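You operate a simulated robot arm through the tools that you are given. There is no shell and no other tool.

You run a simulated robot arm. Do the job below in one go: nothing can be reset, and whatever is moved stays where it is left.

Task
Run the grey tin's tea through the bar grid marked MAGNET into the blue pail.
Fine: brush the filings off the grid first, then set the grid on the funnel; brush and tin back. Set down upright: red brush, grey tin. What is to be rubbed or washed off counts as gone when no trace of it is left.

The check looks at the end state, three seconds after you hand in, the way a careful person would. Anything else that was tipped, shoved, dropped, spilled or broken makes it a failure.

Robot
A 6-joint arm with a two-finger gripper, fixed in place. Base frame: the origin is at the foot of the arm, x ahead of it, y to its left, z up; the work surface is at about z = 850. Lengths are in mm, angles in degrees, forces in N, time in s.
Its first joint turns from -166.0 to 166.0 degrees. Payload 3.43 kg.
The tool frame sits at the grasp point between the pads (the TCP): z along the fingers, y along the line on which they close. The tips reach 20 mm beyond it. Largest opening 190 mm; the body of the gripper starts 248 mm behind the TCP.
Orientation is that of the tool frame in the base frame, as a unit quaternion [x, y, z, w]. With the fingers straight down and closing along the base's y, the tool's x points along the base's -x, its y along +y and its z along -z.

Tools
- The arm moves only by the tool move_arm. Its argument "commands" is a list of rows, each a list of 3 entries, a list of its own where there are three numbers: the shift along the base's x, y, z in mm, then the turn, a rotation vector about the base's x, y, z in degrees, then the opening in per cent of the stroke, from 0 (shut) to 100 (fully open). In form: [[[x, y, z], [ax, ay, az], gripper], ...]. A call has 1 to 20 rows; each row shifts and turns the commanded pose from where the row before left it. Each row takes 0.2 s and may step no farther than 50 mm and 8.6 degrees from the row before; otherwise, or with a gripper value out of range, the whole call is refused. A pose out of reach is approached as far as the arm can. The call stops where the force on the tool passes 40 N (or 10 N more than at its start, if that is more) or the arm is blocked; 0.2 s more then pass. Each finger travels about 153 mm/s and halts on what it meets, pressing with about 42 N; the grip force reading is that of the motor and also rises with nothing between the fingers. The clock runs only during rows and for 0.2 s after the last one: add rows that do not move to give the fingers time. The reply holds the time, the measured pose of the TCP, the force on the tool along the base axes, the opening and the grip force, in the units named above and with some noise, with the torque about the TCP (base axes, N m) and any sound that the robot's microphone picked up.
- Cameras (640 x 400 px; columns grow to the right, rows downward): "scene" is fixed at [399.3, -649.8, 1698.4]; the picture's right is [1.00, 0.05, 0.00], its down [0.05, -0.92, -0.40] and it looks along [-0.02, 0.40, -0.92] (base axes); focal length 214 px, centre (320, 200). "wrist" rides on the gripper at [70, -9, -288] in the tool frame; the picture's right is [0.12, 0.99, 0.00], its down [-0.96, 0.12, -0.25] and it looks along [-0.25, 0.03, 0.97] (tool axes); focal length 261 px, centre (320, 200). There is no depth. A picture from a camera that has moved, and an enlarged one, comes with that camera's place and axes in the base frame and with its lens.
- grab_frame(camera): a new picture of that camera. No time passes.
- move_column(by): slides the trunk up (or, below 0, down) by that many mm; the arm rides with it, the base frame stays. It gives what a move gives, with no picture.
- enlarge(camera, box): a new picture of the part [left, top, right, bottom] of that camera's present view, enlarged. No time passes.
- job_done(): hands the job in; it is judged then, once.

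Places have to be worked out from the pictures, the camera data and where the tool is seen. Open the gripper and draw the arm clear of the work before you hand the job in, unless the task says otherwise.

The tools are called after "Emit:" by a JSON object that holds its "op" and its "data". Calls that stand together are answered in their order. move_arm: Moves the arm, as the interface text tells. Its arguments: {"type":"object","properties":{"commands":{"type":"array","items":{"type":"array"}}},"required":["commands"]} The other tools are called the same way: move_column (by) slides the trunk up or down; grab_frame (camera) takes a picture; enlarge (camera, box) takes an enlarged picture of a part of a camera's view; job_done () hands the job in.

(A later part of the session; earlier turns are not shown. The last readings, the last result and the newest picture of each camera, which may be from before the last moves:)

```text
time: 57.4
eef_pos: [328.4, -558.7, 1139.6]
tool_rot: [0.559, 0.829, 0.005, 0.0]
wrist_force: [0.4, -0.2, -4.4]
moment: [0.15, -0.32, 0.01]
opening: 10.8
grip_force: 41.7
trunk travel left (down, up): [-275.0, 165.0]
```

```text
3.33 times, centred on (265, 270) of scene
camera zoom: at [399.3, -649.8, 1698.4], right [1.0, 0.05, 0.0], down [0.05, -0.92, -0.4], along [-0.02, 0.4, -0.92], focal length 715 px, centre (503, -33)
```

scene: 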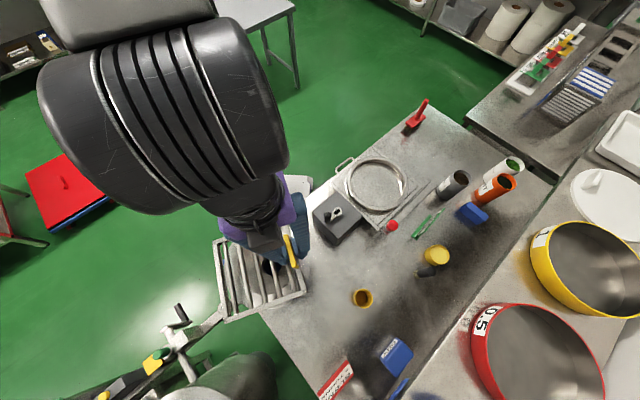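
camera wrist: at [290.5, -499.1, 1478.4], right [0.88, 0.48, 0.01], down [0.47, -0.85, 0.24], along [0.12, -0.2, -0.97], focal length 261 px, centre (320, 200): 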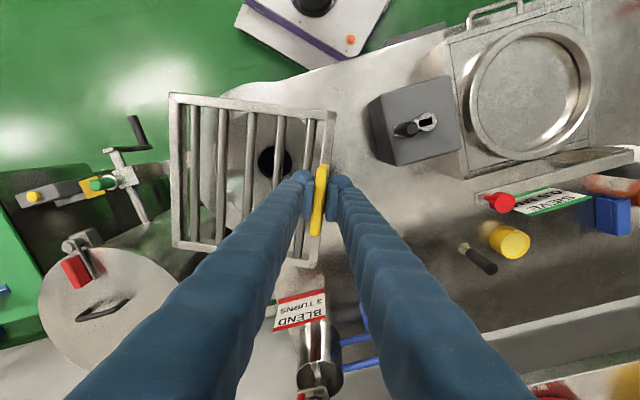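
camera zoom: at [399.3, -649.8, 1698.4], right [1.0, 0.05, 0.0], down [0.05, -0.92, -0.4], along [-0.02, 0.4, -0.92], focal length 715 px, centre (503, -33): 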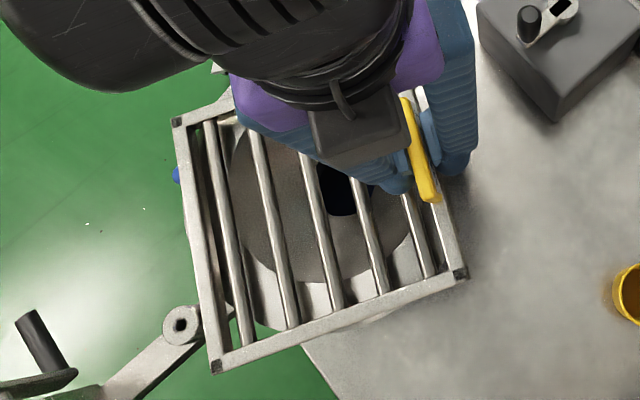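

The funnel hasn't moved. Best estimate of its axis is (245, -576), while the grid's centre is at about (241, -597), so I shift by (+4, +21) and lower to just above the rim.

Emit:
{"op": "move_arm", "data": {"commands": [[[2, 10.5, 0], [0, 0, 0], 0], [[2, 10.8, 0], [0, 0, 0], 0], [[0, 0, -10], [0, 0, 0], 0], [[0, 0, -9], [0, 0, 0], 0], [[0, 0, 0], [0, 0, 0], 0]]}}

Emit:
{"op": "enlarge", "data": {"camera": "wrist", "box": [150, 50, 370, 270]}}

Emit:
{"op": "enlarge", "data": {"camera": "scene", "box": [200, 210, 330, 330]}}

```text
time: 58.6
eef_pos: [332.0, -538.6, 1119.5]
tool_rot: [0.56, 0.828, 0.006, 0.0]
wrist_force: [0.6, -0.4, -1.7]
moment: [-0.11, -0.04, 0.05]
opening: 11.0
grip_force: 42.5
trunk travel left (down, up): [-275.0, 165.0]
```

```text
1.82 times, centred on (260, 160) of wrist
camera zoom: at [297.2, -478.3, 1408.1], right [0.88, 0.48, 0.01], down [0.46, -0.85, 0.24], along [0.12, -0.21, -0.97], focal length 474 px, centre (429, 273)
```

zoom: 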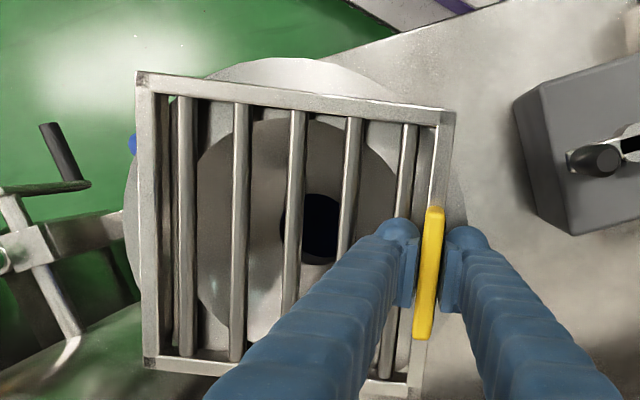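

```text
3.33 times, centred on (265, 270) of scene
camera zoom: at [399.3, -649.8, 1698.4], right [1.0, 0.05, 0.0], down [0.05, -0.92, -0.4], along [-0.02, 0.4, -0.92], focal length 715 px, centre (503, -33)
```

zoom: 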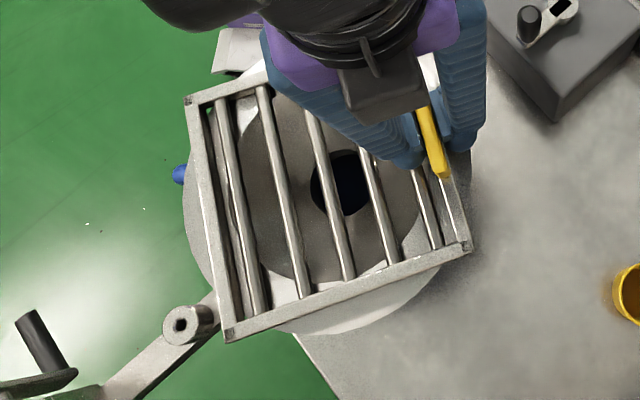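

Doing the rays properly in both views, the grid centre is (247, -577) and the funnel's (250, -577) – well aligned, and it is just touching. I lower 2 mm at a time until its weight is carried.

Emit:
{"op": "move_arm", "data": {"commands": [[[1.5, 0, -1.5], [0, 0, 0], 0], [[0, 0, -1.5], [0, 0, 0], 0], [[0, 0, 0], [0, 0, 0], 0]]}}

```text
time: 59.4
eef_pos: [334.3, -540.1, 1117.0]
tool_rot: [0.56, 0.828, 0.005, 0.001]
wrist_force: [0.2, 1.2, -1.4]
moment: [-0.04, -0.02, -0.04]
opening: 10.7
grip_force: 42.1
trunk travel left (down, up): [-275.0, 165.0]
```

Far side rests, the tab side still hangs. Continue lowering gently.

Emit:
{"op": "move_arm", "data": {"commands": [[[0, 0, -1.5], [0, 0, 0], 0], [[0, 0, -1.5], [0, 0, 0], 0], [[0, 0, 0], [0, 0, 0], 0]]}}

Emit:
{"op": "enlarge", "data": {"camera": "scene", "box": [200, 210, 330, 330]}}

```text
time: 60.2
eef_pos: [335.3, -540.3, 1115.0]
tool_rot: [0.56, 0.828, 0.005, 0.001]
wrist_force: [3.0, 1.4, 11.0]
moment: [0.22, 0.07, -0.1]
opening: 11.1
grip_force: 42.5
trunk travel left (down, up): [-275.0, 165.0]
```

```text
3.33 times, centred on (265, 270) of scene
camera zoom: at [399.3, -649.8, 1698.4], right [1.0, 0.05, 0.0], down [0.05, -0.92, -0.4], along [-0.02, 0.4, -0.92], focal length 715 px, centre (503, -33)
```

zoom: 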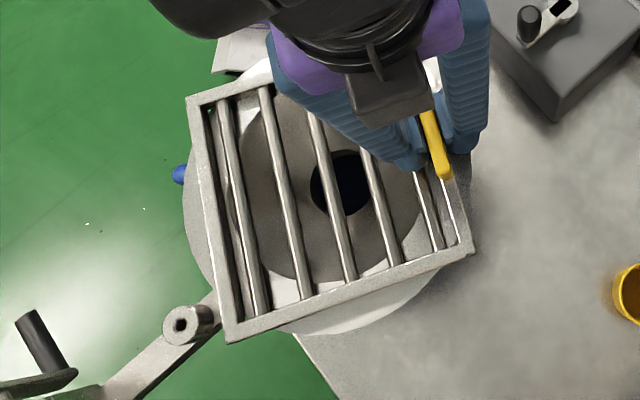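

Grid is resting on the rim (11 N press). I ease up 1 mm and open the fingers to release the tab.

Emit:
{"op": "move_arm", "data": {"commands": [[[0, 0, 1], [0, 0, 0], 0], [[0, 0, 0], [0, 0, 0], 0], [[0, 0, 0], [0, 0, 0], 12], [[0, 0, 0], [0, 0, 0], 22], [[0, 0, 0], [0, 0, 0], 22]]}}

Emit:
{"op": "enlarge", "data": {"camera": "wrist", "box": [150, 50, 370, 270]}}

```text
time: 61.4
eef_pos: [334.0, -539.7, 1115.7]
tool_rot: [0.56, 0.828, 0.005, 0.0]
wrist_force: [-0.1, -0.3, 0.2]
moment: [0.0, -0.02, 0.02]
opening: 41.7
grip_force: 0.0
trunk travel left (down, up): [-275.0, 165.0]
```

```text
1.82 times, centred on (260, 160) of wrist
camera zoom: at [298.8, -479.2, 1403.5], right [0.88, 0.48, 0.01], down [0.46, -0.85, 0.24], along [0.12, -0.21, -0.97], focal length 474 px, centre (429, 273)
```

zoom: 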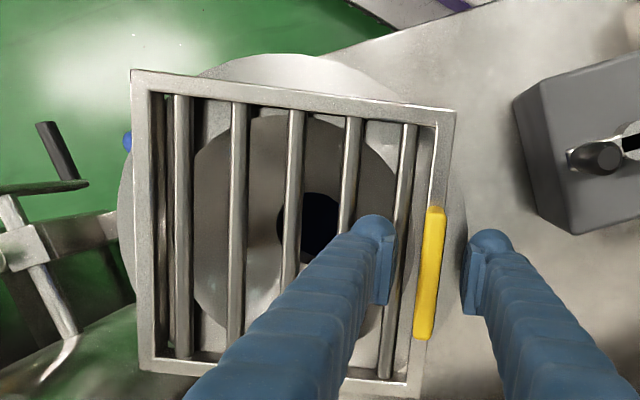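

Released cleanly. I rise straight up and inspect the grid on the funnel.

Emit:
{"op": "move_arm", "data": {"commands": [[[0, 0, 15], [0, 0, 0], 22], [[0, 0, 30], [0, 0, 0], 22], [[0, 0, 40], [0, 0, 0], 22], [[0, 0, 40], [0, 0, 0], 22], [[0, 0, 40], [0, 0, 0], 22]]}}

Emit:
{"op": "enlarge", "data": {"camera": "wrist", "box": [150, 50, 400, 300]}}

Emit:
{"op": "enlarge", "data": {"camera": "scene", "box": [200, 210, 330, 330]}}

```text
time: 62.6
eef_pos: [336.3, -540.7, 1277.8]
tool_rot: [0.56, 0.829, 0.005, 0.0]
wrist_force: [-0.3, -0.7, 0.5]
moment: [-0.02, -0.05, -0.02]
opening: 42.1
grip_force: 0.1
trunk travel left (down, up): [-275.0, 165.0]
```

```text
1.60 times, centred on (275, 175) of wrist
camera zoom: at [300.5, -480.1, 1567.1], right [0.88, 0.48, 0.01], down [0.46, -0.85, 0.24], along [0.13, -0.21, -0.97], focal length 417 px, centre (392, 240)
```

zoom: 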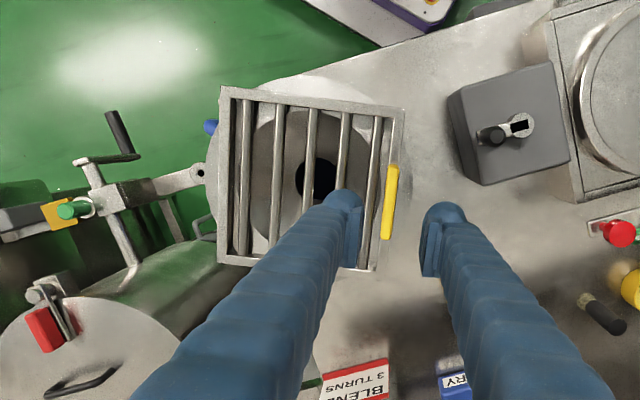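

```text
3.33 times, centred on (265, 270) of scene
camera zoom: at [399.3, -649.8, 1698.4], right [1.0, 0.05, 0.0], down [0.05, -0.92, -0.4], along [-0.02, 0.4, -0.92], focal length 715 px, centre (503, -33)
```

zoom: 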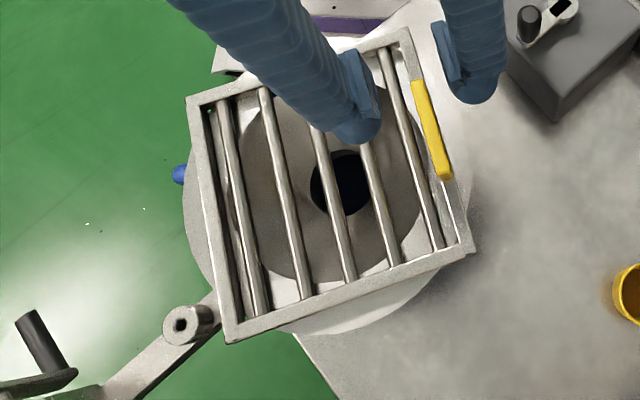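

The grid sits level and centred on the funnel. Now the tin: I rise and move over toward it, turning the tool back to face radially, to measure it precisely.

Emit:
{"op": "move_arm", "data": {"commands": [[[35, 29, 0], [0, 0, 4.6], 40], [[35, 29, 0], [0, 0, 4.6], 60], [[35, 29, 0], [0, 0, 4.6], 80], [[35, 29, 0], [0, 0, 4.6], 100], [[35, 29, 0], [0, 0, 4.6], 100], [[35, 29, 0], [0, 0, 4.6], 100], [[35, 29, 0], [0, 0, 4.6], 100], [[35, 29, 0], [0, 0, 4.6], 100], [[35, 29, 0], [0, 0, 4.6], 100], [[35, 29, 0], [0, 0, 4.6], 100], [[35, 29, 0], [0, 0, 4.6], 100], [[35, 29, 0], [0, 0, 4.6], 100]]}}

Emit:
{"op": "grab_frame", "data": {"camera": "wrist"}}

Emit:
{"op": "grab_frame", "data": {"camera": "scene"}}

```text
time: 65.2
eef_pos: [755.4, -189.1, 1278.8]
tool_rot: [0.111, 0.994, 0.005, -0.002]
wrist_force: [-0.2, 0.6, -0.7]
moment: [-0.08, 0.07, 0.06]
opening: 190.0
grip_force: 0.1
trunk travel left (down, up): [-275.0, 165.0]
```

```text
taken
camera wrist: at [686.9, -184.6, 1567.4], right [0.1, 0.99, 0.01], down [0.96, -0.1, 0.24], along [0.24, -0.02, -0.97], focal length 261 px, centre (320, 200)
```

wrist: 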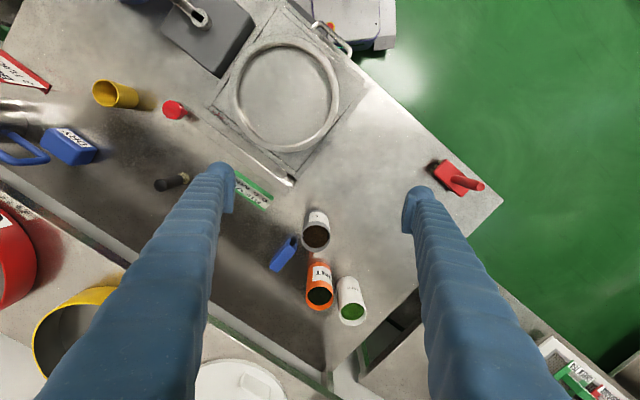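

```text
taken
```

scene: 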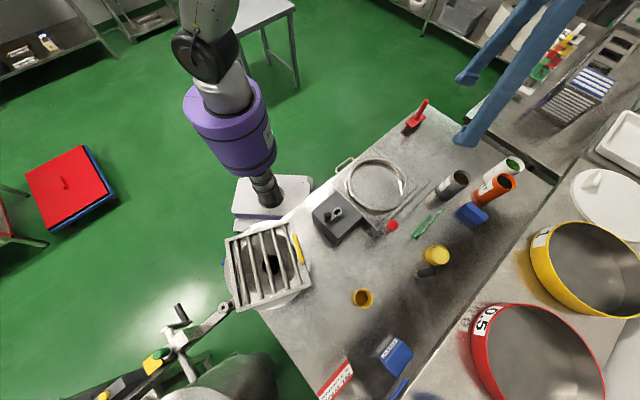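

I enlarge the tins in both views to fix the grey tin's place, height and diameter.

Emit:
{"op": "enlarge", "data": {"camera": "wrist", "box": [250, 190, 390, 330]}}

Emit:
{"op": "enlarge", "data": {"camera": "scene", "box": [420, 140, 540, 250]}}

```text
2.86 times, centred on (320, 260) of wrist
camera zoom: at [686.9, -184.6, 1567.4], right [0.1, 0.99, 0.01], down [0.96, -0.1, 0.24], along [0.24, -0.02, -0.97], focal length 745 px, centre (320, 29)
```

zoom: 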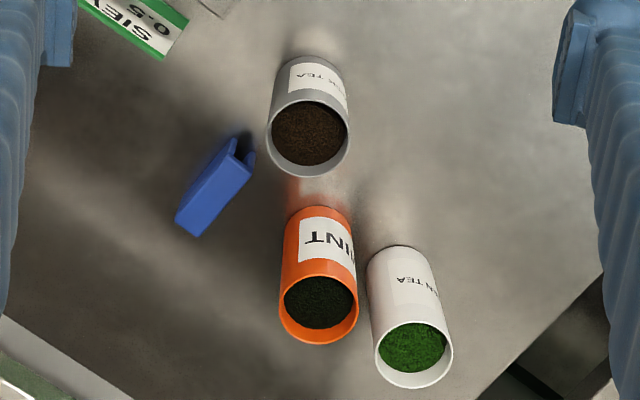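

```text
3.64 times, centred on (480, 195) of scene
camera zoom: at [399.3, -649.8, 1698.4], right [1.0, 0.05, 0.0], down [0.05, -0.92, -0.4], along [-0.02, 0.4, -0.92], focal length 780 px, centre (-262, 218)
```

zoom: 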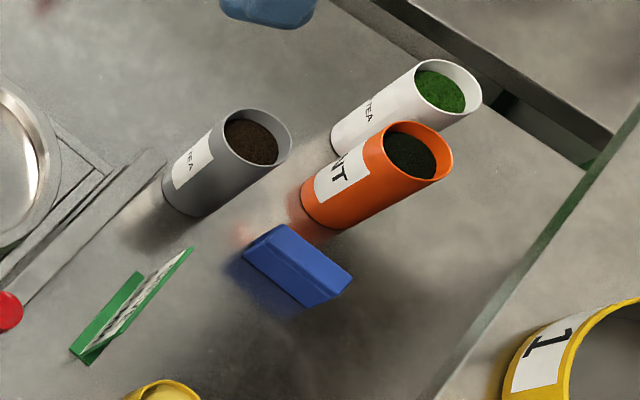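

The grey tin's mouth centre is (930, -214, 971), about 72 mm across, standing upright. I pitch the tool up to point outward at 35° below horizontal while staying high, so the tin can later be rolled over by the wrist.

Emit:
{"op": "move_arm", "data": {"commands": [[[9, 0, -8], [-1.516, -6.706, 0], 80], [[9, 0, -16], [-1.516, -6.706, 0], 52], [[9, 0, -16], [-1.516, -6.706, 0], 52], [[9, 0, -16], [-1.516, -6.706, 0], 52], [[9, 0, -16], [-1.516, -6.706, 0], 52], [[9, 0, -16], [-1.516, -6.706, 0], 52], [[9, 0, -16], [-1.516, -6.706, 0], 52], [[9, 0, -16], [-1.516, -6.706, 0], 52], [[0, 0, 0], [0, 0, 0], 52]]}}

Emit:
{"op": "grab_frame", "data": {"camera": "wrist"}}

Emit:
{"op": "grab_frame", "data": {"camera": "scene"}}

```text
time: 67.2
eef_pos: [827.4, -191.8, 1159.7]
tool_rot: [0.097, 0.882, -0.046, 0.458]
wrist_force: [0.7, -0.5, -1.3]
moment: [0.05, 0.01, 0.03]
opening: 98.8
grip_force: 0.1
out of reach, approached as far as the arm can: row 6
trunk travel left (down, up): [-275.0, 165.0]
```

```text
taken
camera wrist: at [555.4, -140.4, 1268.4], right [0.15, 0.99, -0.09], down [0.37, 0.03, 0.93], along [0.92, -0.17, -0.36], focal length 261 px, centre (320, 200)
```

wrist: 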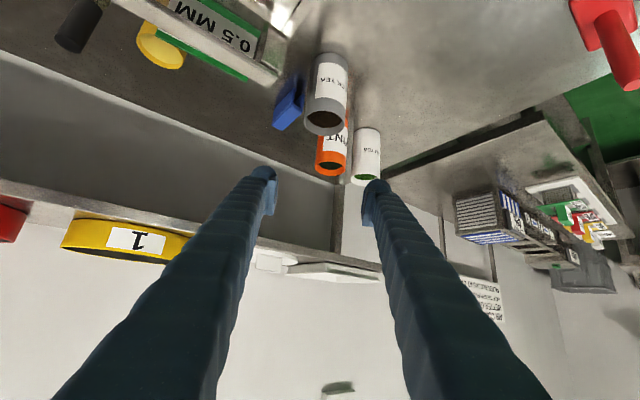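

```text
taken
```

scene: 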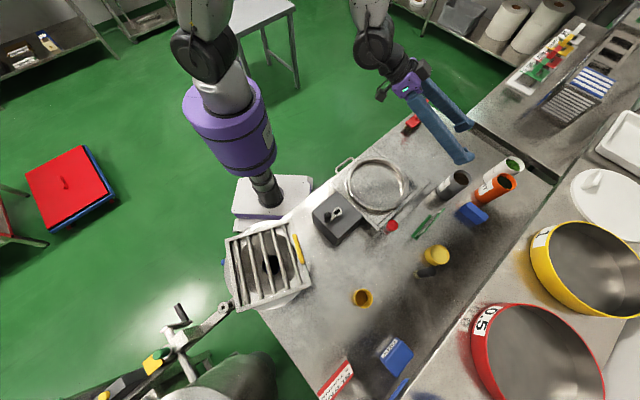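

Pose reached: tool points at heading -12°, 35° below horizontal. I descend to the pre-grasp point, 130 mm short of the tin along the tool axis.

Emit:
{"op": "move_arm", "data": {"commands": [[[0, 0, -33], [0, 0, 0], 52], [[0, 0, -33], [0, 0, 0], 52], [[0, 0, -33], [0, 0, 0], 52], [[0, 0, -33], [0, 0, 0], 52], [[0, 0, -33], [0, 0, 0], 52], [[0, 0, 0], [0, 0, 0], 52]]}}

Emit:
{"op": "enlarge", "data": {"camera": "wrist", "box": [220, 60, 420, 260]}}

Emit:
{"op": "enlarge", "data": {"camera": "scene", "box": [390, 120, 540, 250]}}

```text
time: 68.2
eef_pos: [830.9, -194.9, 1033.9]
tool_rot: [0.097, 0.88, -0.047, 0.462]
wrist_force: [-1.8, 0.9, 5.0]
moment: [-0.38, 0.16, -0.13]
opening: 99.1
grip_force: 0.6
trunk travel left (down, up): [-275.0, 165.0]
stopped in row 5: the force on the tool passed its limit at 56 N (the readings are from after the stop); the commanded pose is now the measured one
```

```text
2.00 times, centred on (320, 160) of wrist
camera zoom: at [557.9, -143.9, 1139.6], right [0.15, 0.98, -0.09], down [0.36, 0.03, 0.93], along [0.92, -0.17, -0.35], focal length 521 px, centre (320, 280)
```

zoom: 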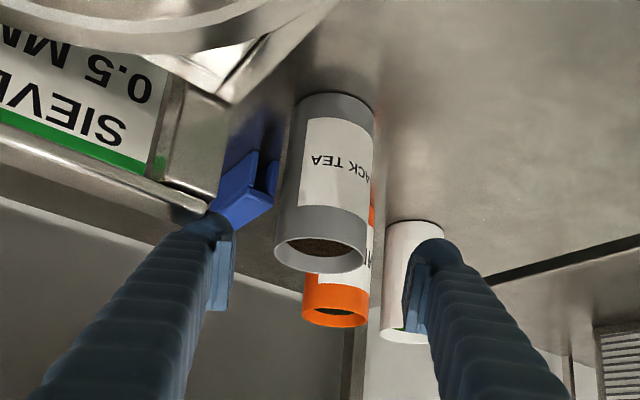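

```text
3.08 times, centred on (465, 185) of scene
camera zoom: at [399.3, -649.8, 1698.4], right [1.0, 0.05, 0.0], down [0.05, -0.92, -0.4], along [-0.02, 0.4, -0.92], focal length 660 px, centre (-126, 246)
```

zoom: 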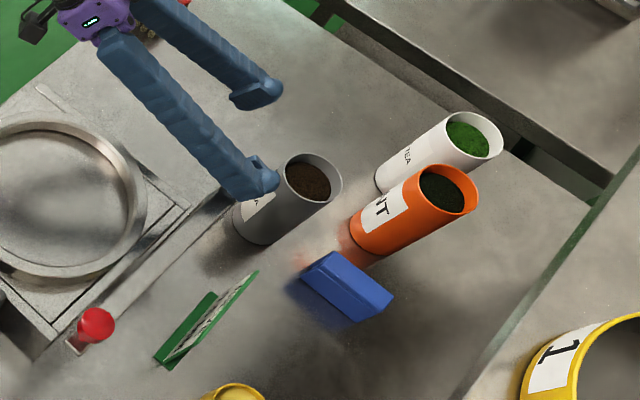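

The call stopped: the -y finger touched the end of the sieve's raised bar near (800, -251, ~1000). I raise straight off it and check that nothing was displaced.

Emit:
{"op": "move_arm", "data": {"commands": [[[0, 0, 20], [0, 0, 0], 52], [[0, 0, 40], [0, 0, 0], 52], [[0, 0, 40], [0, 0, 0], 52], [[0, 0, 20], [0, 0, 0], 52]]}}

Emit:
{"op": "enlarge", "data": {"camera": "scene", "box": [340, 140, 500, 280]}}

Emit:
{"op": "grab_frame", "data": {"camera": "wrist"}}

```text
time: 69.2
eef_pos: [829.5, -194.6, 1153.5]
tool_rot: [0.096, 0.88, -0.048, 0.462]
wrist_force: [0.9, 0.6, 0.0]
moment: [0.0, 0.0, -0.01]
opening: 98.9
grip_force: 0.1
trunk travel left (down, up): [-275.0, 165.0]
```

```text
2.86 times, centred on (420, 210) of scene
camera zoom: at [399.3, -649.8, 1698.4], right [1.0, 0.05, 0.0], down [0.05, -0.92, -0.4], along [-0.02, 0.4, -0.92], focal length 613 px, centre (34, 171)
```

zoom: 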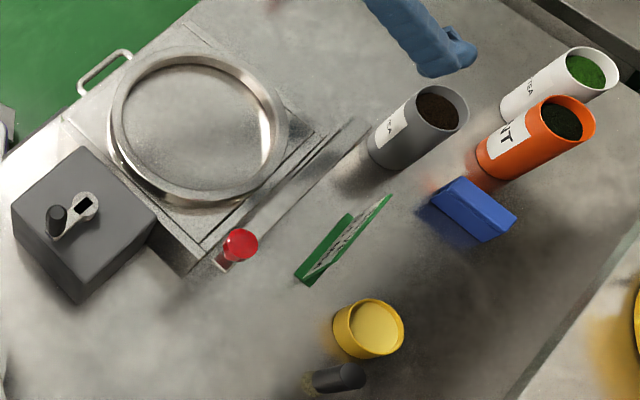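

```text
taken
camera wrist: at [557.5, -144.5, 1260.2], right [0.15, 0.98, -0.09], down [0.36, 0.03, 0.93], along [0.92, -0.17, -0.35], focal length 261 px, centre (320, 200)
```

wrist: 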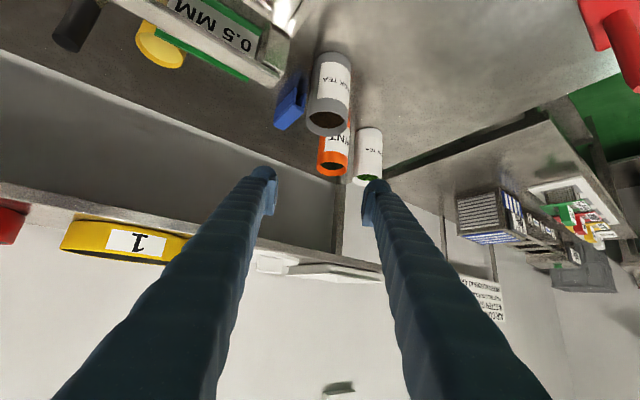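

Nothing moved. I turn the heading from -12° to about -48° so the hand approaches over the emptied grid area, well away from that bar.

Emit:
{"op": "move_arm", "data": {"commands": [[[5, 13, 0], [0, 0, -7.2], 52], [[5, 13, 0], [0, 0, -7.2], 52], [[5, 13, 0], [0, 0, -7.2], 52], [[5, 13, 0], [0, 0, -7.2], 52], [[5, 13, 0], [0, 0, -7.2], 52], [[0, 0, 0], [0, 0, 0], 52]]}}

Emit:
{"op": "grab_frame", "data": {"camera": "wrist"}}

Emit:
{"op": "grab_frame", "data": {"camera": "scene"}}

```text
time: 70.6
eef_pos: [854.0, -129.1, 1152.9]
tool_rot: [0.364, 0.807, -0.189, 0.424]
wrist_force: [0.3, 0.1, -0.7]
moment: [-0.02, 0.02, -0.03]
opening: 98.7
grip_force: 0.0
trunk travel left (down, up): [-275.0, 165.0]
```

```text
taken
camera wrist: at [663.4, 72.9, 1259.6], right [0.7, 0.71, -0.09], down [0.31, -0.18, 0.93], along [0.65, -0.68, -0.35], focal length 261 px, centre (320, 200)
```

wrist: 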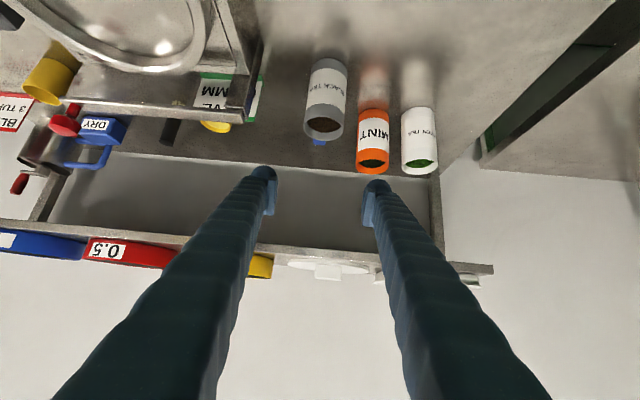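

```text
taken
```

scene: 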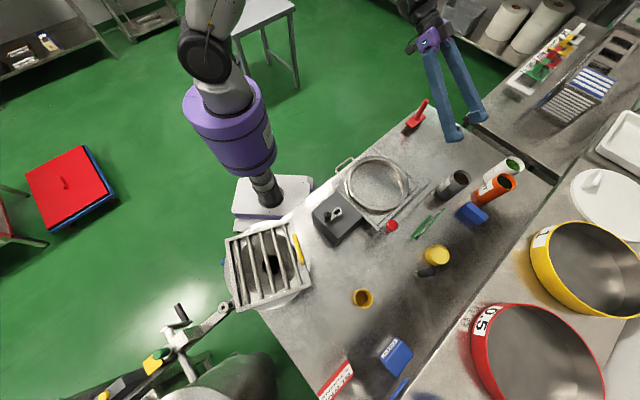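

The approach is now clear of the sieve. I descend to the pre-grasp point at z≈1000.

Emit:
{"op": "move_arm", "data": {"commands": [[[0, 0, -38], [0, 0, 0], 52], [[0, 0, -38], [0, 0, 0], 52], [[0, 0, -38], [0, 0, 0], 52], [[0, 0, -38], [0, 0, 0], 52], [[0, 0, 0], [0, 0, 0], 52]]}}

Emit:
{"op": "enlarge", "data": {"camera": "wrist", "box": [200, 40, 440, 260]}}

Emit:
{"op": "enlarge", "data": {"camera": "scene", "box": [390, 100, 540, 240]}}

```text
time: 71.8
eef_pos: [855.8, -128.3, 998.5]
tool_rot: [0.364, 0.808, -0.188, 0.423]
wrist_force: [0.1, 0.5, -0.2]
moment: [-0.01, 0.01, -0.03]
opening: 98.7
grip_force: 0.2
trunk travel left (down, up): [-275.0, 165.0]
```

```text
1.82 times, centred on (320, 150) of wrist
camera zoom: at [665.0, 72.4, 1105.6], right [0.7, 0.71, -0.09], down [0.31, -0.18, 0.93], along [0.65, -0.68, -0.35], focal length 474 px, centre (320, 291)
```

zoom: 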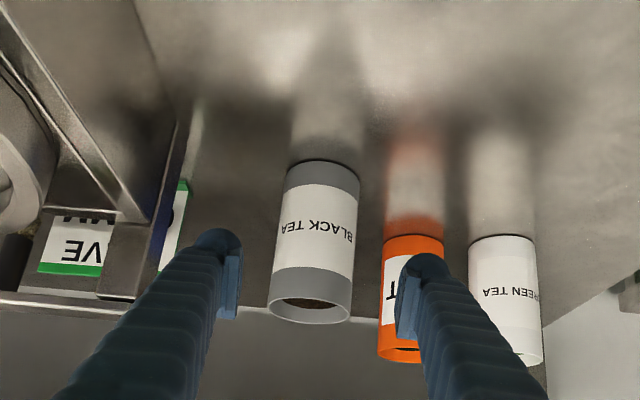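

```text
2.86 times, centred on (465, 170) of scene
camera zoom: at [399.3, -649.8, 1698.4], right [1.0, 0.05, 0.0], down [0.05, -0.92, -0.4], along [-0.02, 0.4, -0.92], focal length 613 px, centre (-94, 286)
```

zoom: 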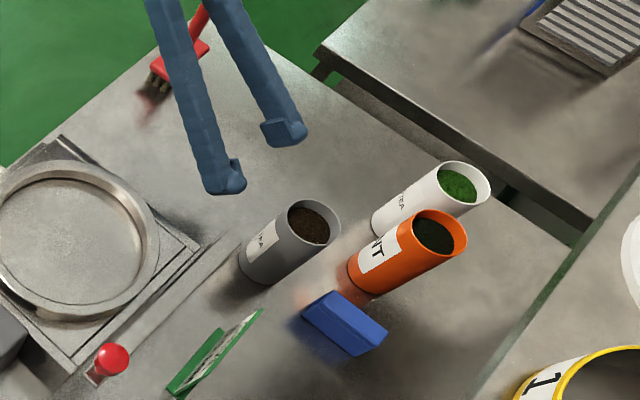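

The tin is central between the fingers; refined axis (929, -216). I advance along the tool axis so the fingers straddle it at z≈915.

Emit:
{"op": "move_arm", "data": {"commands": [[[18.3, -21.9, -20.9], [0, 0, 0], 52], [[18.3, -21.9, -20.9], [0, 0, 0], 52], [[18.3, -21.9, -20.9], [0, 0, 0], 52], [[18.3, -21.9, -20.9], [0, 0, 0], 52], [[0, 0, 0], [0, 0, 0], 52]]}}

Emit:
{"op": "enlarge", "data": {"camera": "wrist", "box": [200, 40, 440, 260]}}

Emit:
{"op": "enlarge", "data": {"camera": "scene", "box": [410, 130, 520, 230]}}

```text
time: 73.0
eef_pos: [930.4, -218.2, 916.0]
tool_rot: [0.363, 0.808, -0.188, 0.425]
wrist_force: [0.3, -0.5, -0.1]
moment: [0.04, 0.02, 0.02]
opening: 98.8
grip_force: 0.1
trunk travel left (down, up): [-275.0, 165.0]
```

```text
1.82 times, centred on (320, 150) of wrist
camera zoom: at [739.5, -16.6, 1022.0], right [0.7, 0.71, -0.09], down [0.31, -0.18, 0.93], along [0.65, -0.68, -0.35], focal length 474 px, centre (320, 291)
```

zoom: 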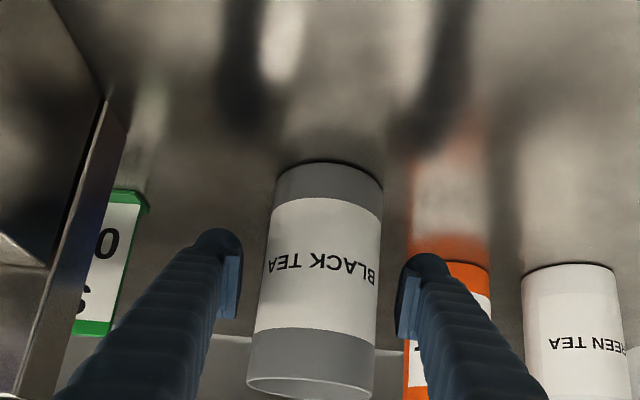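

```text
4.00 times, centred on (465, 180) of scene
camera zoom: at [399.3, -649.8, 1698.4], right [1.0, 0.05, 0.0], down [0.05, -0.92, -0.4], along [-0.02, 0.4, -0.92], focal length 858 px, centre (-260, 280)
```

zoom: 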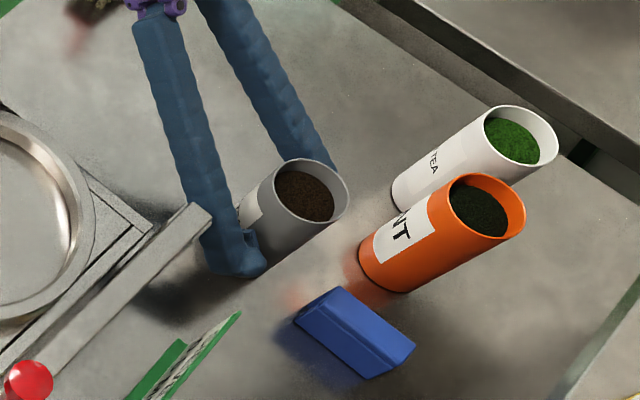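

The tin is centred between the pads. I close on it.

Emit:
{"op": "move_arm", "data": {"commands": [[[0, 0, 0], [0, 0, 0], 42], [[0, 0, 0], [0, 0, 0], 30], [[0, 0, 0], [0, 0, 0], 25], [[0, 0, 0], [0, 0, 0], 25]]}}

Emit:
{"op": "enlarge", "data": {"camera": "wrist", "box": [200, 40, 440, 260]}}

```text
time: 74.0
eef_pos: [930.4, -217.6, 915.2]
tool_rot: [0.364, 0.808, -0.188, 0.424]
wrist_force: [0.4, 0.2, 1.9]
moment: [0.06, -0.1, 0.0]
opening: 70.1
grip_force: 41.7
trunk travel left (down, up): [-275.0, 165.0]
```

```text
1.82 times, centred on (320, 150) of wrist
camera zoom: at [739.6, -16.0, 1022.1], right [0.7, 0.71, -0.09], down [0.31, -0.18, 0.93], along [0.65, -0.68, -0.35], focal length 474 px, centre (320, 291)
```

zoom: 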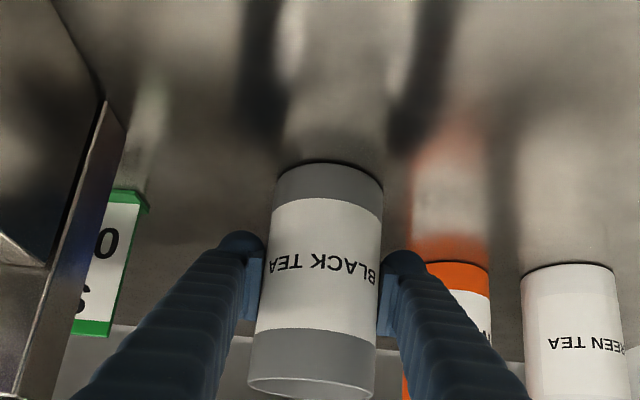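

Gripped at 70 mm. I lift gently and check the load.

Emit:
{"op": "move_arm", "data": {"commands": [[[0, 0, 8], [0, 0, 0], 25], [[0, 0, 15], [0, 0, 0], 25], [[0, 0, 25], [0, 0, 0], 25], [[0, 0, 25], [0, 0, 0], 25], [[0, 0, 0], [0, 0, 0], 25]]}}

Emit:
{"op": "grab_frame", "data": {"camera": "scene"}}

Emit:
{"op": "enlarge", "data": {"camera": "wrist", "box": [200, 40, 440, 260]}}

```text
time: 75.2
eef_pos: [929.3, -218.7, 987.5]
tool_rot: [0.363, 0.808, -0.188, 0.424]
wrist_force: [-0.1, 1.1, -1.3]
moment: [-0.04, 0.02, -0.02]
opening: 70.2
grip_force: 42.4
trunk travel left (down, up): [-275.0, 165.0]
```

```text
taken
```

scene: 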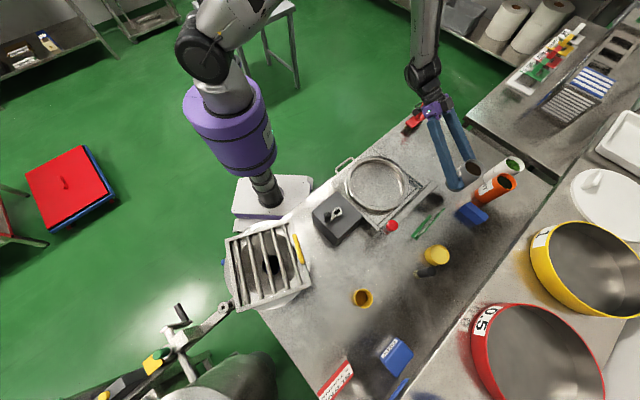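

```text
1.82 times, centred on (320, 150) of wrist
camera zoom: at [738.2, -16.8, 1094.7], right [0.7, 0.71, -0.09], down [0.31, -0.18, 0.93], along [0.65, -0.68, -0.35], focal length 474 px, centre (320, 291)
```

zoom: 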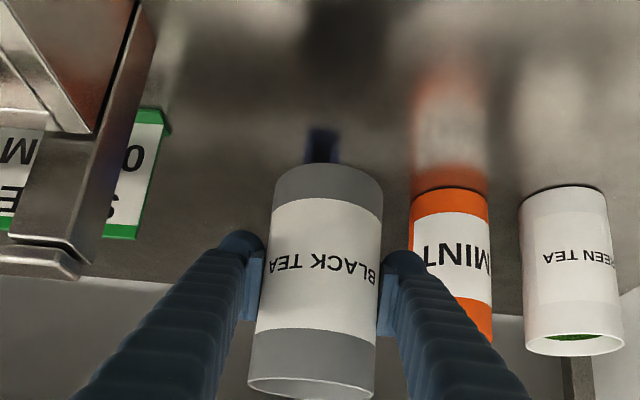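

Tin held firmly and upright. I raise it well above everything (z≈1215).

Emit:
{"op": "move_arm", "data": {"commands": [[[-5, 5, 38], [0, 0, 0], 25], [[-5, 5, 38], [0, 0, 0], 25], [[-5, 5, 38], [0, 0, 0], 25], [[-5, 5, 38], [0, 0, 0], 25], [[-5, 5, 38], [0, 0, 0], 25], [[-5, 5, 38], [0, 0, 0], 25], [[0, 0, 0], [0, 0, 0], 25]]}}

Emit:
{"op": "grab_frame", "data": {"camera": "scene"}}

```text
time: 76.8
eef_pos: [898.9, -186.6, 1215.1]
tool_rot: [0.363, 0.808, -0.188, 0.424]
wrist_force: [0.7, 0.2, -1.1]
moment: [-0.02, 0.04, -0.03]
opening: 70.2
grip_force: 42.2
trunk travel left (down, up): [-275.0, 165.0]
```

```text
taken
```

scene: 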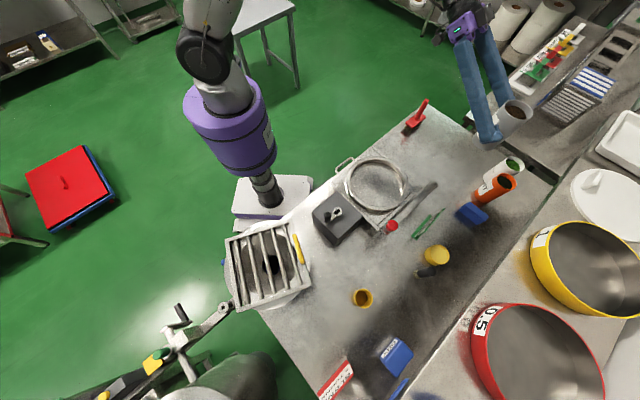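

Upright and steady. I start carrying it toward the funnel, turning the heading slowly (pure turns about the vertical keep the tin upright).

Emit:
{"op": "move_arm", "data": {"commands": [[[-36, -20, 0], [0, 0, -3.5], 25], [[-36, -20, 0], [0, 0, -3.5], 25], [[-36, -20, 0], [0, 0, -3.5], 25], [[-36, -20, 0], [0, 0, -3.5], 25], [[-36, -20, 0], [0, 0, -3.5], 25], [[-36, -20, 0], [0, 0, -3.5], 25], [[-36, -20, 0], [0, 0, -3.5], 25], [[-36, -20, 0], [0, 0, -3.5], 25], [[-36, -20, 0], [0, 0, -3.5], 25], [[0, 0, 0], [0, 0, 0], 25]]}}

Emit:
{"op": "grab_frame", "data": {"camera": "scene"}}

```text
time: 79.0
eef_pos: [576.1, -367.8, 1215.9]
tool_rot: [0.57, 0.678, -0.297, 0.358]
wrist_force: [0.0, -0.5, -1.1]
moment: [0.06, 0.01, 0.01]
opening: 70.2
grip_force: 42.0
trunk travel left (down, up): [-275.0, 165.0]
```

```text
taken
```

scene: 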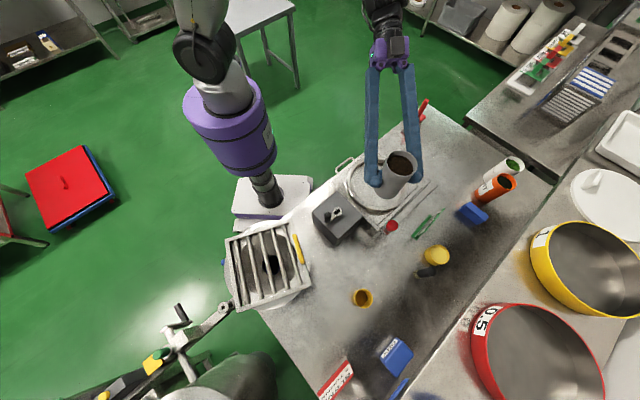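

Still upright. I continue to above the grid at about (267, -604, 1215) with heading -110°.

Emit:
{"op": "move_arm", "data": {"commands": [[[-34.3, -26.2, 0], [0, 0, -3.37], 25], [[-34.3, -26.2, 0], [0, 0, -3.37], 25], [[-34.3, -26.2, 0], [0, 0, -3.37], 25], [[-34.3, -26.2, 0], [0, 0, -3.37], 25], [[-34.3, -26.2, 0], [0, 0, -3.37], 25], [[-34.3, -26.2, 0], [0, 0, -3.37], 25], [[-34.3, -26.2, 0], [0, 0, -3.37], 25], [[-34.3, -26.2, 0], [0, 0, -3.37], 25], [[-34.3, -26.2, 0], [0, 0, -3.37], 25], [[0, 0, 0], [0, 0, 0], 25]]}}

Emit:
{"op": "grab_frame", "data": {"camera": "scene"}}

Emit:
{"op": "grab_frame", "data": {"camera": "wrist"}}

```text
time: 81.2
eef_pos: [265.0, -600.2, 1219.1]
tool_rot: [0.727, 0.506, -0.38, 0.266]
wrist_force: [-0.5, 0.2, -1.3]
moment: [0.0, 0.0, -0.02]
opening: 70.3
grip_force: 41.9
trunk travel left (down, up): [-275.0, 165.0]
```

```text
taken
```

scene: 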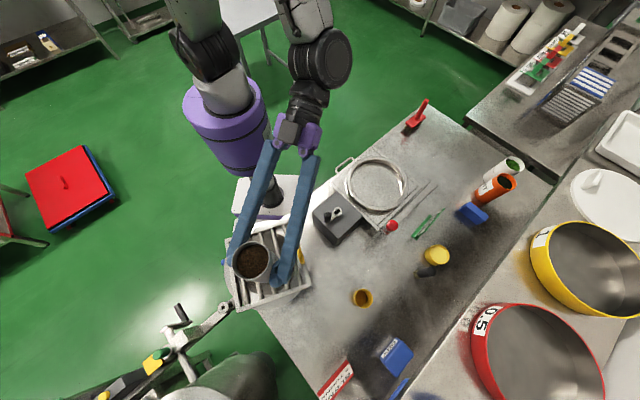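

```text
taken
camera wrist: at [351.2, -337.9, 1325.7], right [0.96, -0.28, -0.09], down [-0.01, -0.36, 0.93], along [-0.29, -0.89, -0.35], focal length 261 px, centre (320, 200)
```

wrist: 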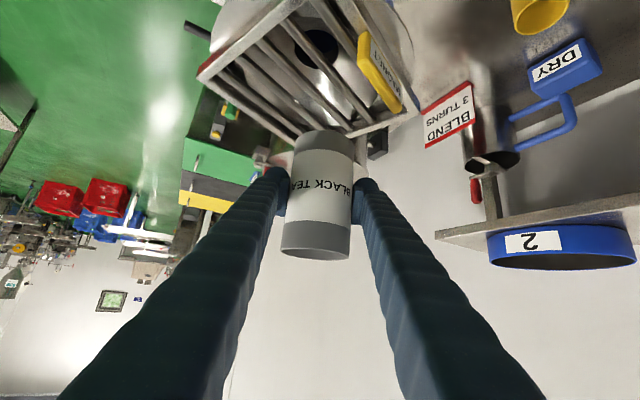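

The tin is over the grid, still upright. I test the wrist roll with a small 16° tip to the right (too little to spill) to learn whether that direction has range.

Emit:
{"op": "move_arm", "data": {"commands": [[[0, 0, 0], [-2.27, -6.17, -4.55], 25], [[0, 0, 0], [-2.27, -6.17, -4.55], 25], [[0, 0, 0], [0, 0, 0], 25]]}}

Emit:
{"op": "grab_frame", "data": {"camera": "scene"}}

```text
time: 82.0
eef_pos: [264.4, -603.1, 1217.6]
tool_rot: [0.79, 0.399, -0.34, 0.318]
wrist_force: [0.4, -0.1, -1.6]
moment: [-0.04, 0.01, 0.0]
opening: 70.6
grip_force: 42.3
trunk travel left (down, up): [-275.0, 165.0]
```

```text
taken
```

scene: 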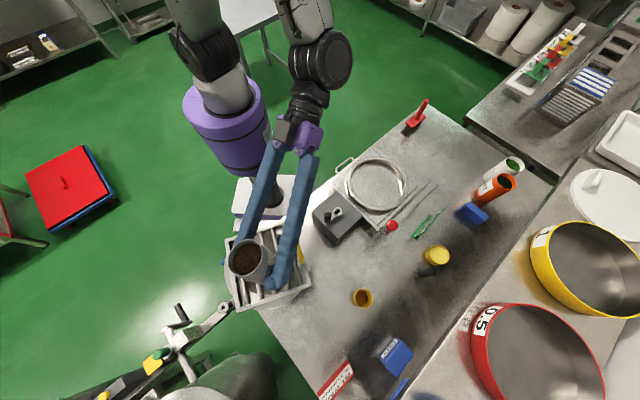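

The roll turns freely on the last joint. Next I level the tool to about 11° below horizontal and shift slightly so the lip stays above the grid centre during the pour.

Emit:
{"op": "move_arm", "data": {"commands": [[[5, -6, -6], [-7.5, 2.76, 0], 25], [[5, -6, -6], [-7.5, 2.76, 0], 25], [[5, -7, -6], [-7.5, 2.76, 0], 25], [[0, 0, 0], [0, 0, 0], 25]]}}

Emit:
{"op": "grab_frame", "data": {"camera": "scene"}}

Emit:
{"op": "enlarge", "data": {"camera": "scene", "box": [200, 200, 340, 330]}}

```text
time: 83.0
eef_pos: [280.5, -622.8, 1199.6]
tool_rot: [0.685, 0.348, -0.466, 0.438]
wrist_force: [-0.3, -0.3, -0.3]
moment: [0.0, 0.01, -0.03]
opening: 70.3
grip_force: 42.2
trunk travel left (down, up): [-275.0, 165.0]
```

```text
taken
```

scene: 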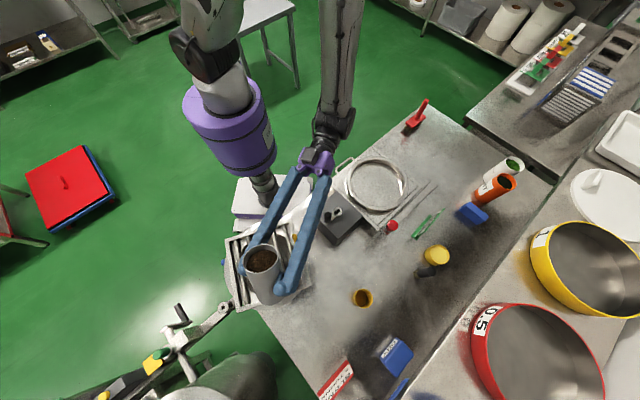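

```text
3.08 times, centred on (270, 265) of scene
camera zoom: at [399.3, -649.8, 1698.4], right [1.0, 0.05, 0.0], down [0.05, -0.92, -0.4], along [-0.02, 0.4, -0.92], focal length 660 px, centre (474, 0)
```

zoom: 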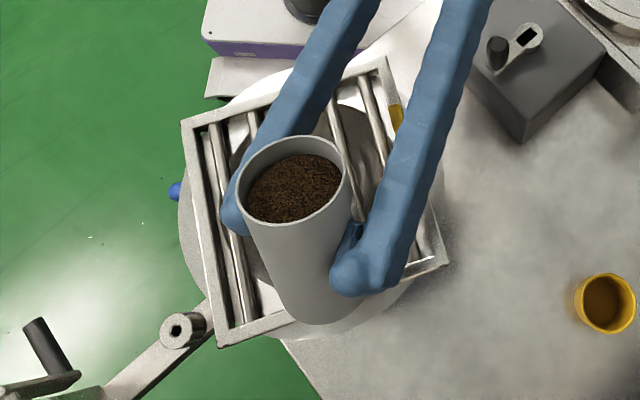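

Everything as planned; the tea is still in the tin. I start rolling slowly, 5° per row, to about φ=56°.

Emit:
{"op": "move_arm", "data": {"commands": [[[0, 0, 0], [-1.67, -4.62, -0.9], 25], [[0, 0, 0], [-1.67, -4.62, -0.9], 25], [[0, 0, 0], [-1.67, -4.62, -0.9], 25], [[0, 0, 0], [-1.67, -4.62, -0.9], 25], [[0, 0, 0], [-1.67, -4.62, -0.9], 25], [[0, 0, 0], [-1.67, -4.62, -0.9], 25], [[0, 0, 0], [0, 0, 0], 25]]}}

Emit:
{"op": "enlarge", "data": {"camera": "scene", "box": [200, 200, 340, 330]}}

```text
time: 84.6
eef_pos: [281.8, -622.2, 1199.8]
tool_rot: [0.753, 0.159, -0.337, 0.542]
wrist_force: [0.6, -0.9, -2.2]
moment: [-0.01, -0.01, 0.0]
opening: 70.3
grip_force: 41.7
trunk travel left (down, up): [-275.0, 165.0]
```

```text
3.08 times, centred on (270, 265) of scene
camera zoom: at [399.3, -649.8, 1698.4], right [1.0, 0.05, 0.0], down [0.05, -0.92, -0.4], along [-0.02, 0.4, -0.92], focal length 660 px, centre (474, 0)
```

zoom: 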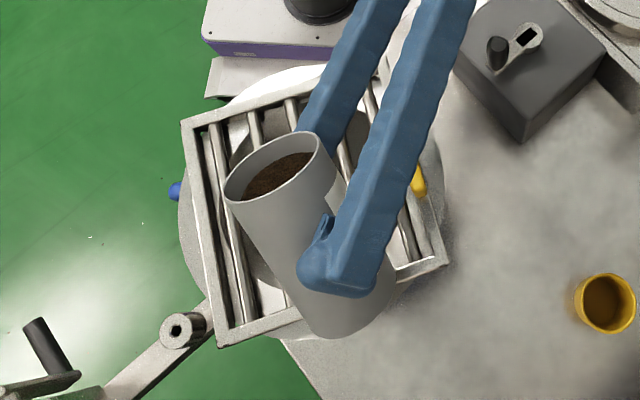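

At about 48° tilt nothing has flowed yet. I continue slowly.

Emit:
{"op": "move_arm", "data": {"commands": [[[0, 0, 0], [-1.34, -3.7, -0.72], 25], [[0, 0, 0], [-1.34, -3.7, -0.72], 25], [[0, 0, 0], [-1.34, -3.7, -0.72], 25], [[0, 0, 0], [-1.34, -3.7, -0.72], 25], [[0, 0, 0], [0, 0, 0], 25]]}}

Emit:
{"op": "enlarge", "data": {"camera": "scene", "box": [200, 200, 340, 330]}}

```text
time: 85.8
eef_pos: [281.7, -622.3, 1201.2]
tool_rot: [0.768, 0.053, -0.257, 0.584]
wrist_force: [0.5, 0.4, -0.1]
moment: [-0.01, 0.05, 0.0]
opening: 70.3
grip_force: 42.5
trunk travel left (down, up): [-275.0, 165.0]
```

```text
3.08 times, centred on (270, 265) of scene
camera zoom: at [399.3, -649.8, 1698.4], right [1.0, 0.05, 0.0], down [0.05, -0.92, -0.4], along [-0.02, 0.4, -0.92], focal length 660 px, centre (474, 0)
```

zoom: 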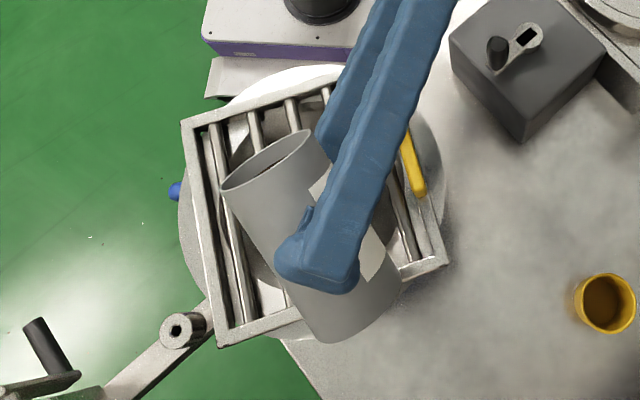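

Mouth centre is right over the grid centre. I keep rolling to roughly 90°.

Emit:
{"op": "move_arm", "data": {"commands": [[[0, 0, 0], [-1.34, -3.7, -0.72], 25], [[0, 0, 0], [-1.34, -3.7, -0.72], 25], [[0, 0, 0], [-1.34, -3.7, -0.72], 25], [[0, 0, 0], [-1.34, -3.7, -0.72], 25], [[0, 0, 0], [-1.34, -3.7, -0.72], 25], [[0, 0, 0], [0, 0, 0], 25], [[0, 0, 0], [0, 0, 0], 25]]}}

Emit:
{"op": "enlarge", "data": {"camera": "scene", "box": [200, 200, 340, 330]}}

Emit:
{"op": "grab_frame", "data": {"camera": "wrist"}}

```text
time: 87.4
eef_pos: [281.3, -622.6, 1200.3]
tool_rot: [0.765, -0.081, -0.151, 0.621]
wrist_force: [-1.2, -0.2, -0.9]
moment: [0.0, 0.0, -0.03]
opening: 70.2
grip_force: 42.3
trunk travel left (down, up): [-275.0, 165.0]
```

```text
3.08 times, centred on (270, 265) of scene
camera zoom: at [399.3, -649.8, 1698.4], right [1.0, 0.05, 0.0], down [0.05, -0.92, -0.4], along [-0.02, 0.4, -0.92], focal length 660 px, centre (474, 0)
```

zoom: 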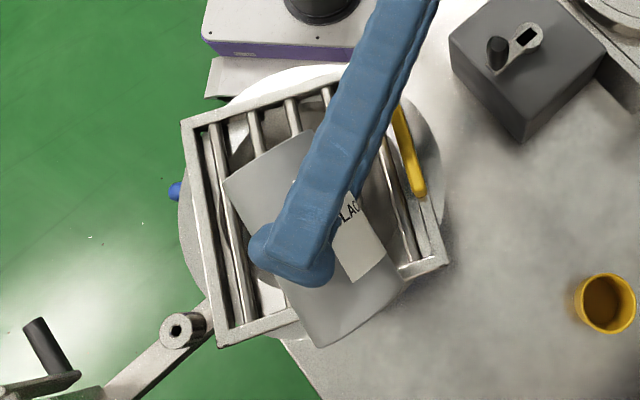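

```text
taken
camera wrist: at [441.9, -375.3, 1236.2], right [0.18, -0.25, 0.95], down [-0.82, 0.5, 0.29], along [-0.55, -0.83, -0.12], focal length 261 px, centre (320, 200)
```

wrist: 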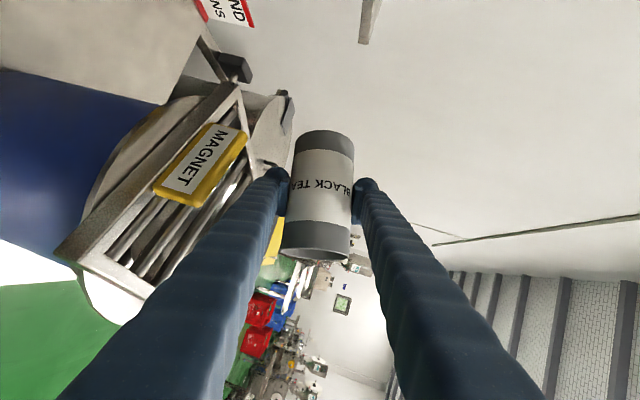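

Tin is nearly horizontal, MAGNET tab is visible beside it. I keep rolling toward 120°.

Emit:
{"op": "move_arm", "data": {"commands": [[[0, 0, 0], [-1.34, -3.7, -0.72], 25], [[0, 0, 0], [-1.34, -3.7, -0.72], 25], [[0, 0, 0], [-1.34, -3.7, -0.72], 25], [[0, 0, 0], [-1.34, -3.7, -0.72], 25], [[0, 0, 0], [-1.34, -3.7, -0.72], 25], [[0, 0, 0], [0, 0, 0], 25], [[0, 0, 0], [0, 0, 0], 25]]}}

Emit:
{"op": "enlarge", "data": {"camera": "scene", "box": [200, 200, 340, 330]}}

Emit:
{"op": "enlarge", "data": {"camera": "wrist", "box": [60, 80, 400, 300]}}

```text
time: 89.0
eef_pos: [281.7, -622.4, 1201.5]
tool_rot: [0.739, -0.212, -0.041, 0.638]
wrist_force: [0.8, -0.3, -0.8]
moment: [-0.01, -0.01, -0.03]
opening: 70.2
grip_force: 41.4
trunk travel left (down, up): [-275.0, 165.0]
```

```text
3.08 times, centred on (270, 265) of scene
camera zoom: at [399.3, -649.8, 1698.4], right [1.0, 0.05, 0.0], down [0.05, -0.92, -0.4], along [-0.02, 0.4, -0.92], focal length 660 px, centre (474, 0)
```

zoom: 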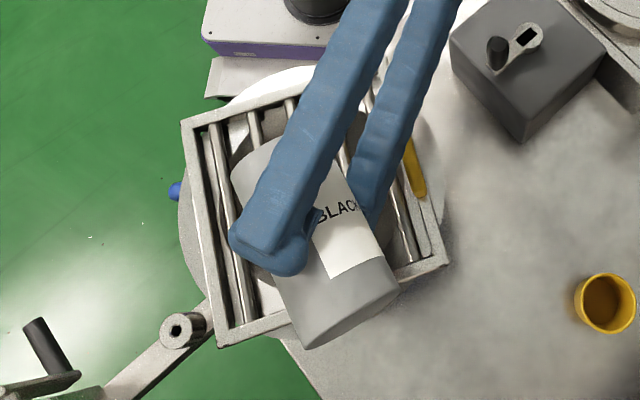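

```text
1.82 times, centred on (230, 190) of wrist
camera zoom: at [442.2, -379.9, 1260.6], right [-0.15, -0.14, 0.98], down [-0.82, 0.57, -0.05], along [-0.55, -0.81, -0.2], focal length 474 px, centre (484, 218)
```

zoom: 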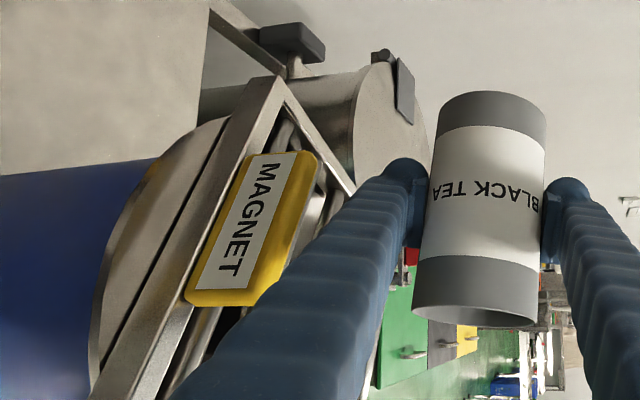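

No stray tea anywhere; I roll on to about 130°, watching that the joint still follows.

Emit:
{"op": "move_arm", "data": {"commands": [[[0, 0, 0], [-1.34, -3.7, -0.72], 25], [[0, 0, 0], [-1.34, -3.7, -0.72], 25], [[0, 0, 0], [-1.34, -3.7, -0.72], 25], [[0, 0, 0], [-1.34, -3.7, -0.72], 25], [[0, 0, 0], [-1.34, -3.7, -0.72], 25], [[0, 0, 0], [-1.34, -3.7, -0.72], 25], [[0, 0, 0], [-1.34, -3.7, -0.72], 25], [[0, 0, 0], [0, 0, 0], 25], [[0, 0, 0], [0, 0, 0], 25]]}}

Emit:
{"op": "enlarge", "data": {"camera": "scene", "box": [200, 200, 340, 330]}}

Emit:
{"op": "enlarge", "data": {"camera": "wrist", "box": [60, 80, 400, 300]}}

```text
time: 91.0
eef_pos: [281.5, -621.5, 1199.7]
tool_rot: [0.666, -0.382, 0.115, 0.63]
wrist_force: [-0.7, -0.1, -1.9]
moment: [0.0, -0.02, -0.01]
opening: 70.5
grip_force: 41.8
trunk travel left (down, up): [-275.0, 165.0]
```

```text
3.08 times, centred on (270, 265) of scene
camera zoom: at [399.3, -649.8, 1698.4], right [1.0, 0.05, 0.0], down [0.05, -0.92, -0.4], along [-0.02, 0.4, -0.92], focal length 660 px, centre (474, 0)
```

zoom: 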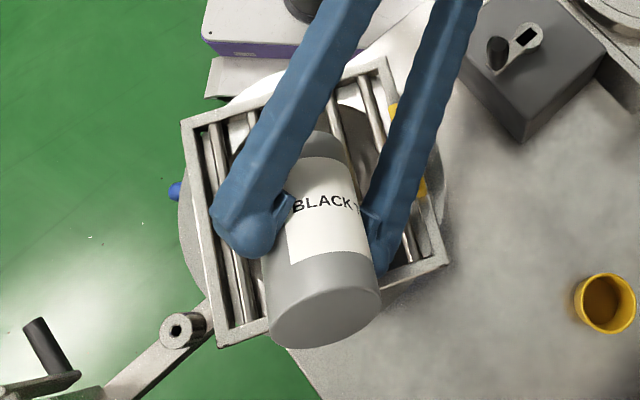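

```text
1.82 times, centred on (230, 190) of wrist
camera zoom: at [428.2, -380.6, 1291.5], right [-0.57, 0.04, 0.82], down [-0.65, 0.59, -0.48], along [-0.51, -0.81, -0.31], focal length 474 px, centre (484, 218)
```

zoom: 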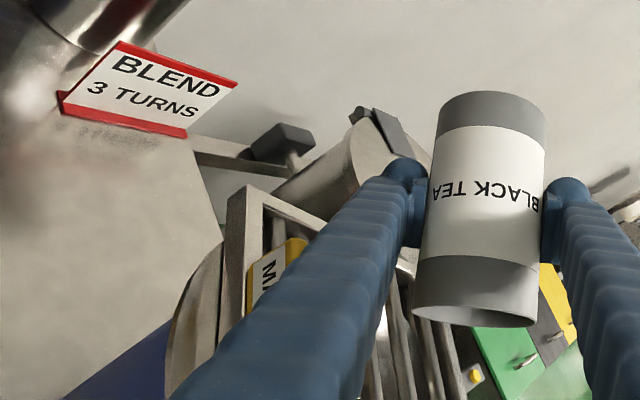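

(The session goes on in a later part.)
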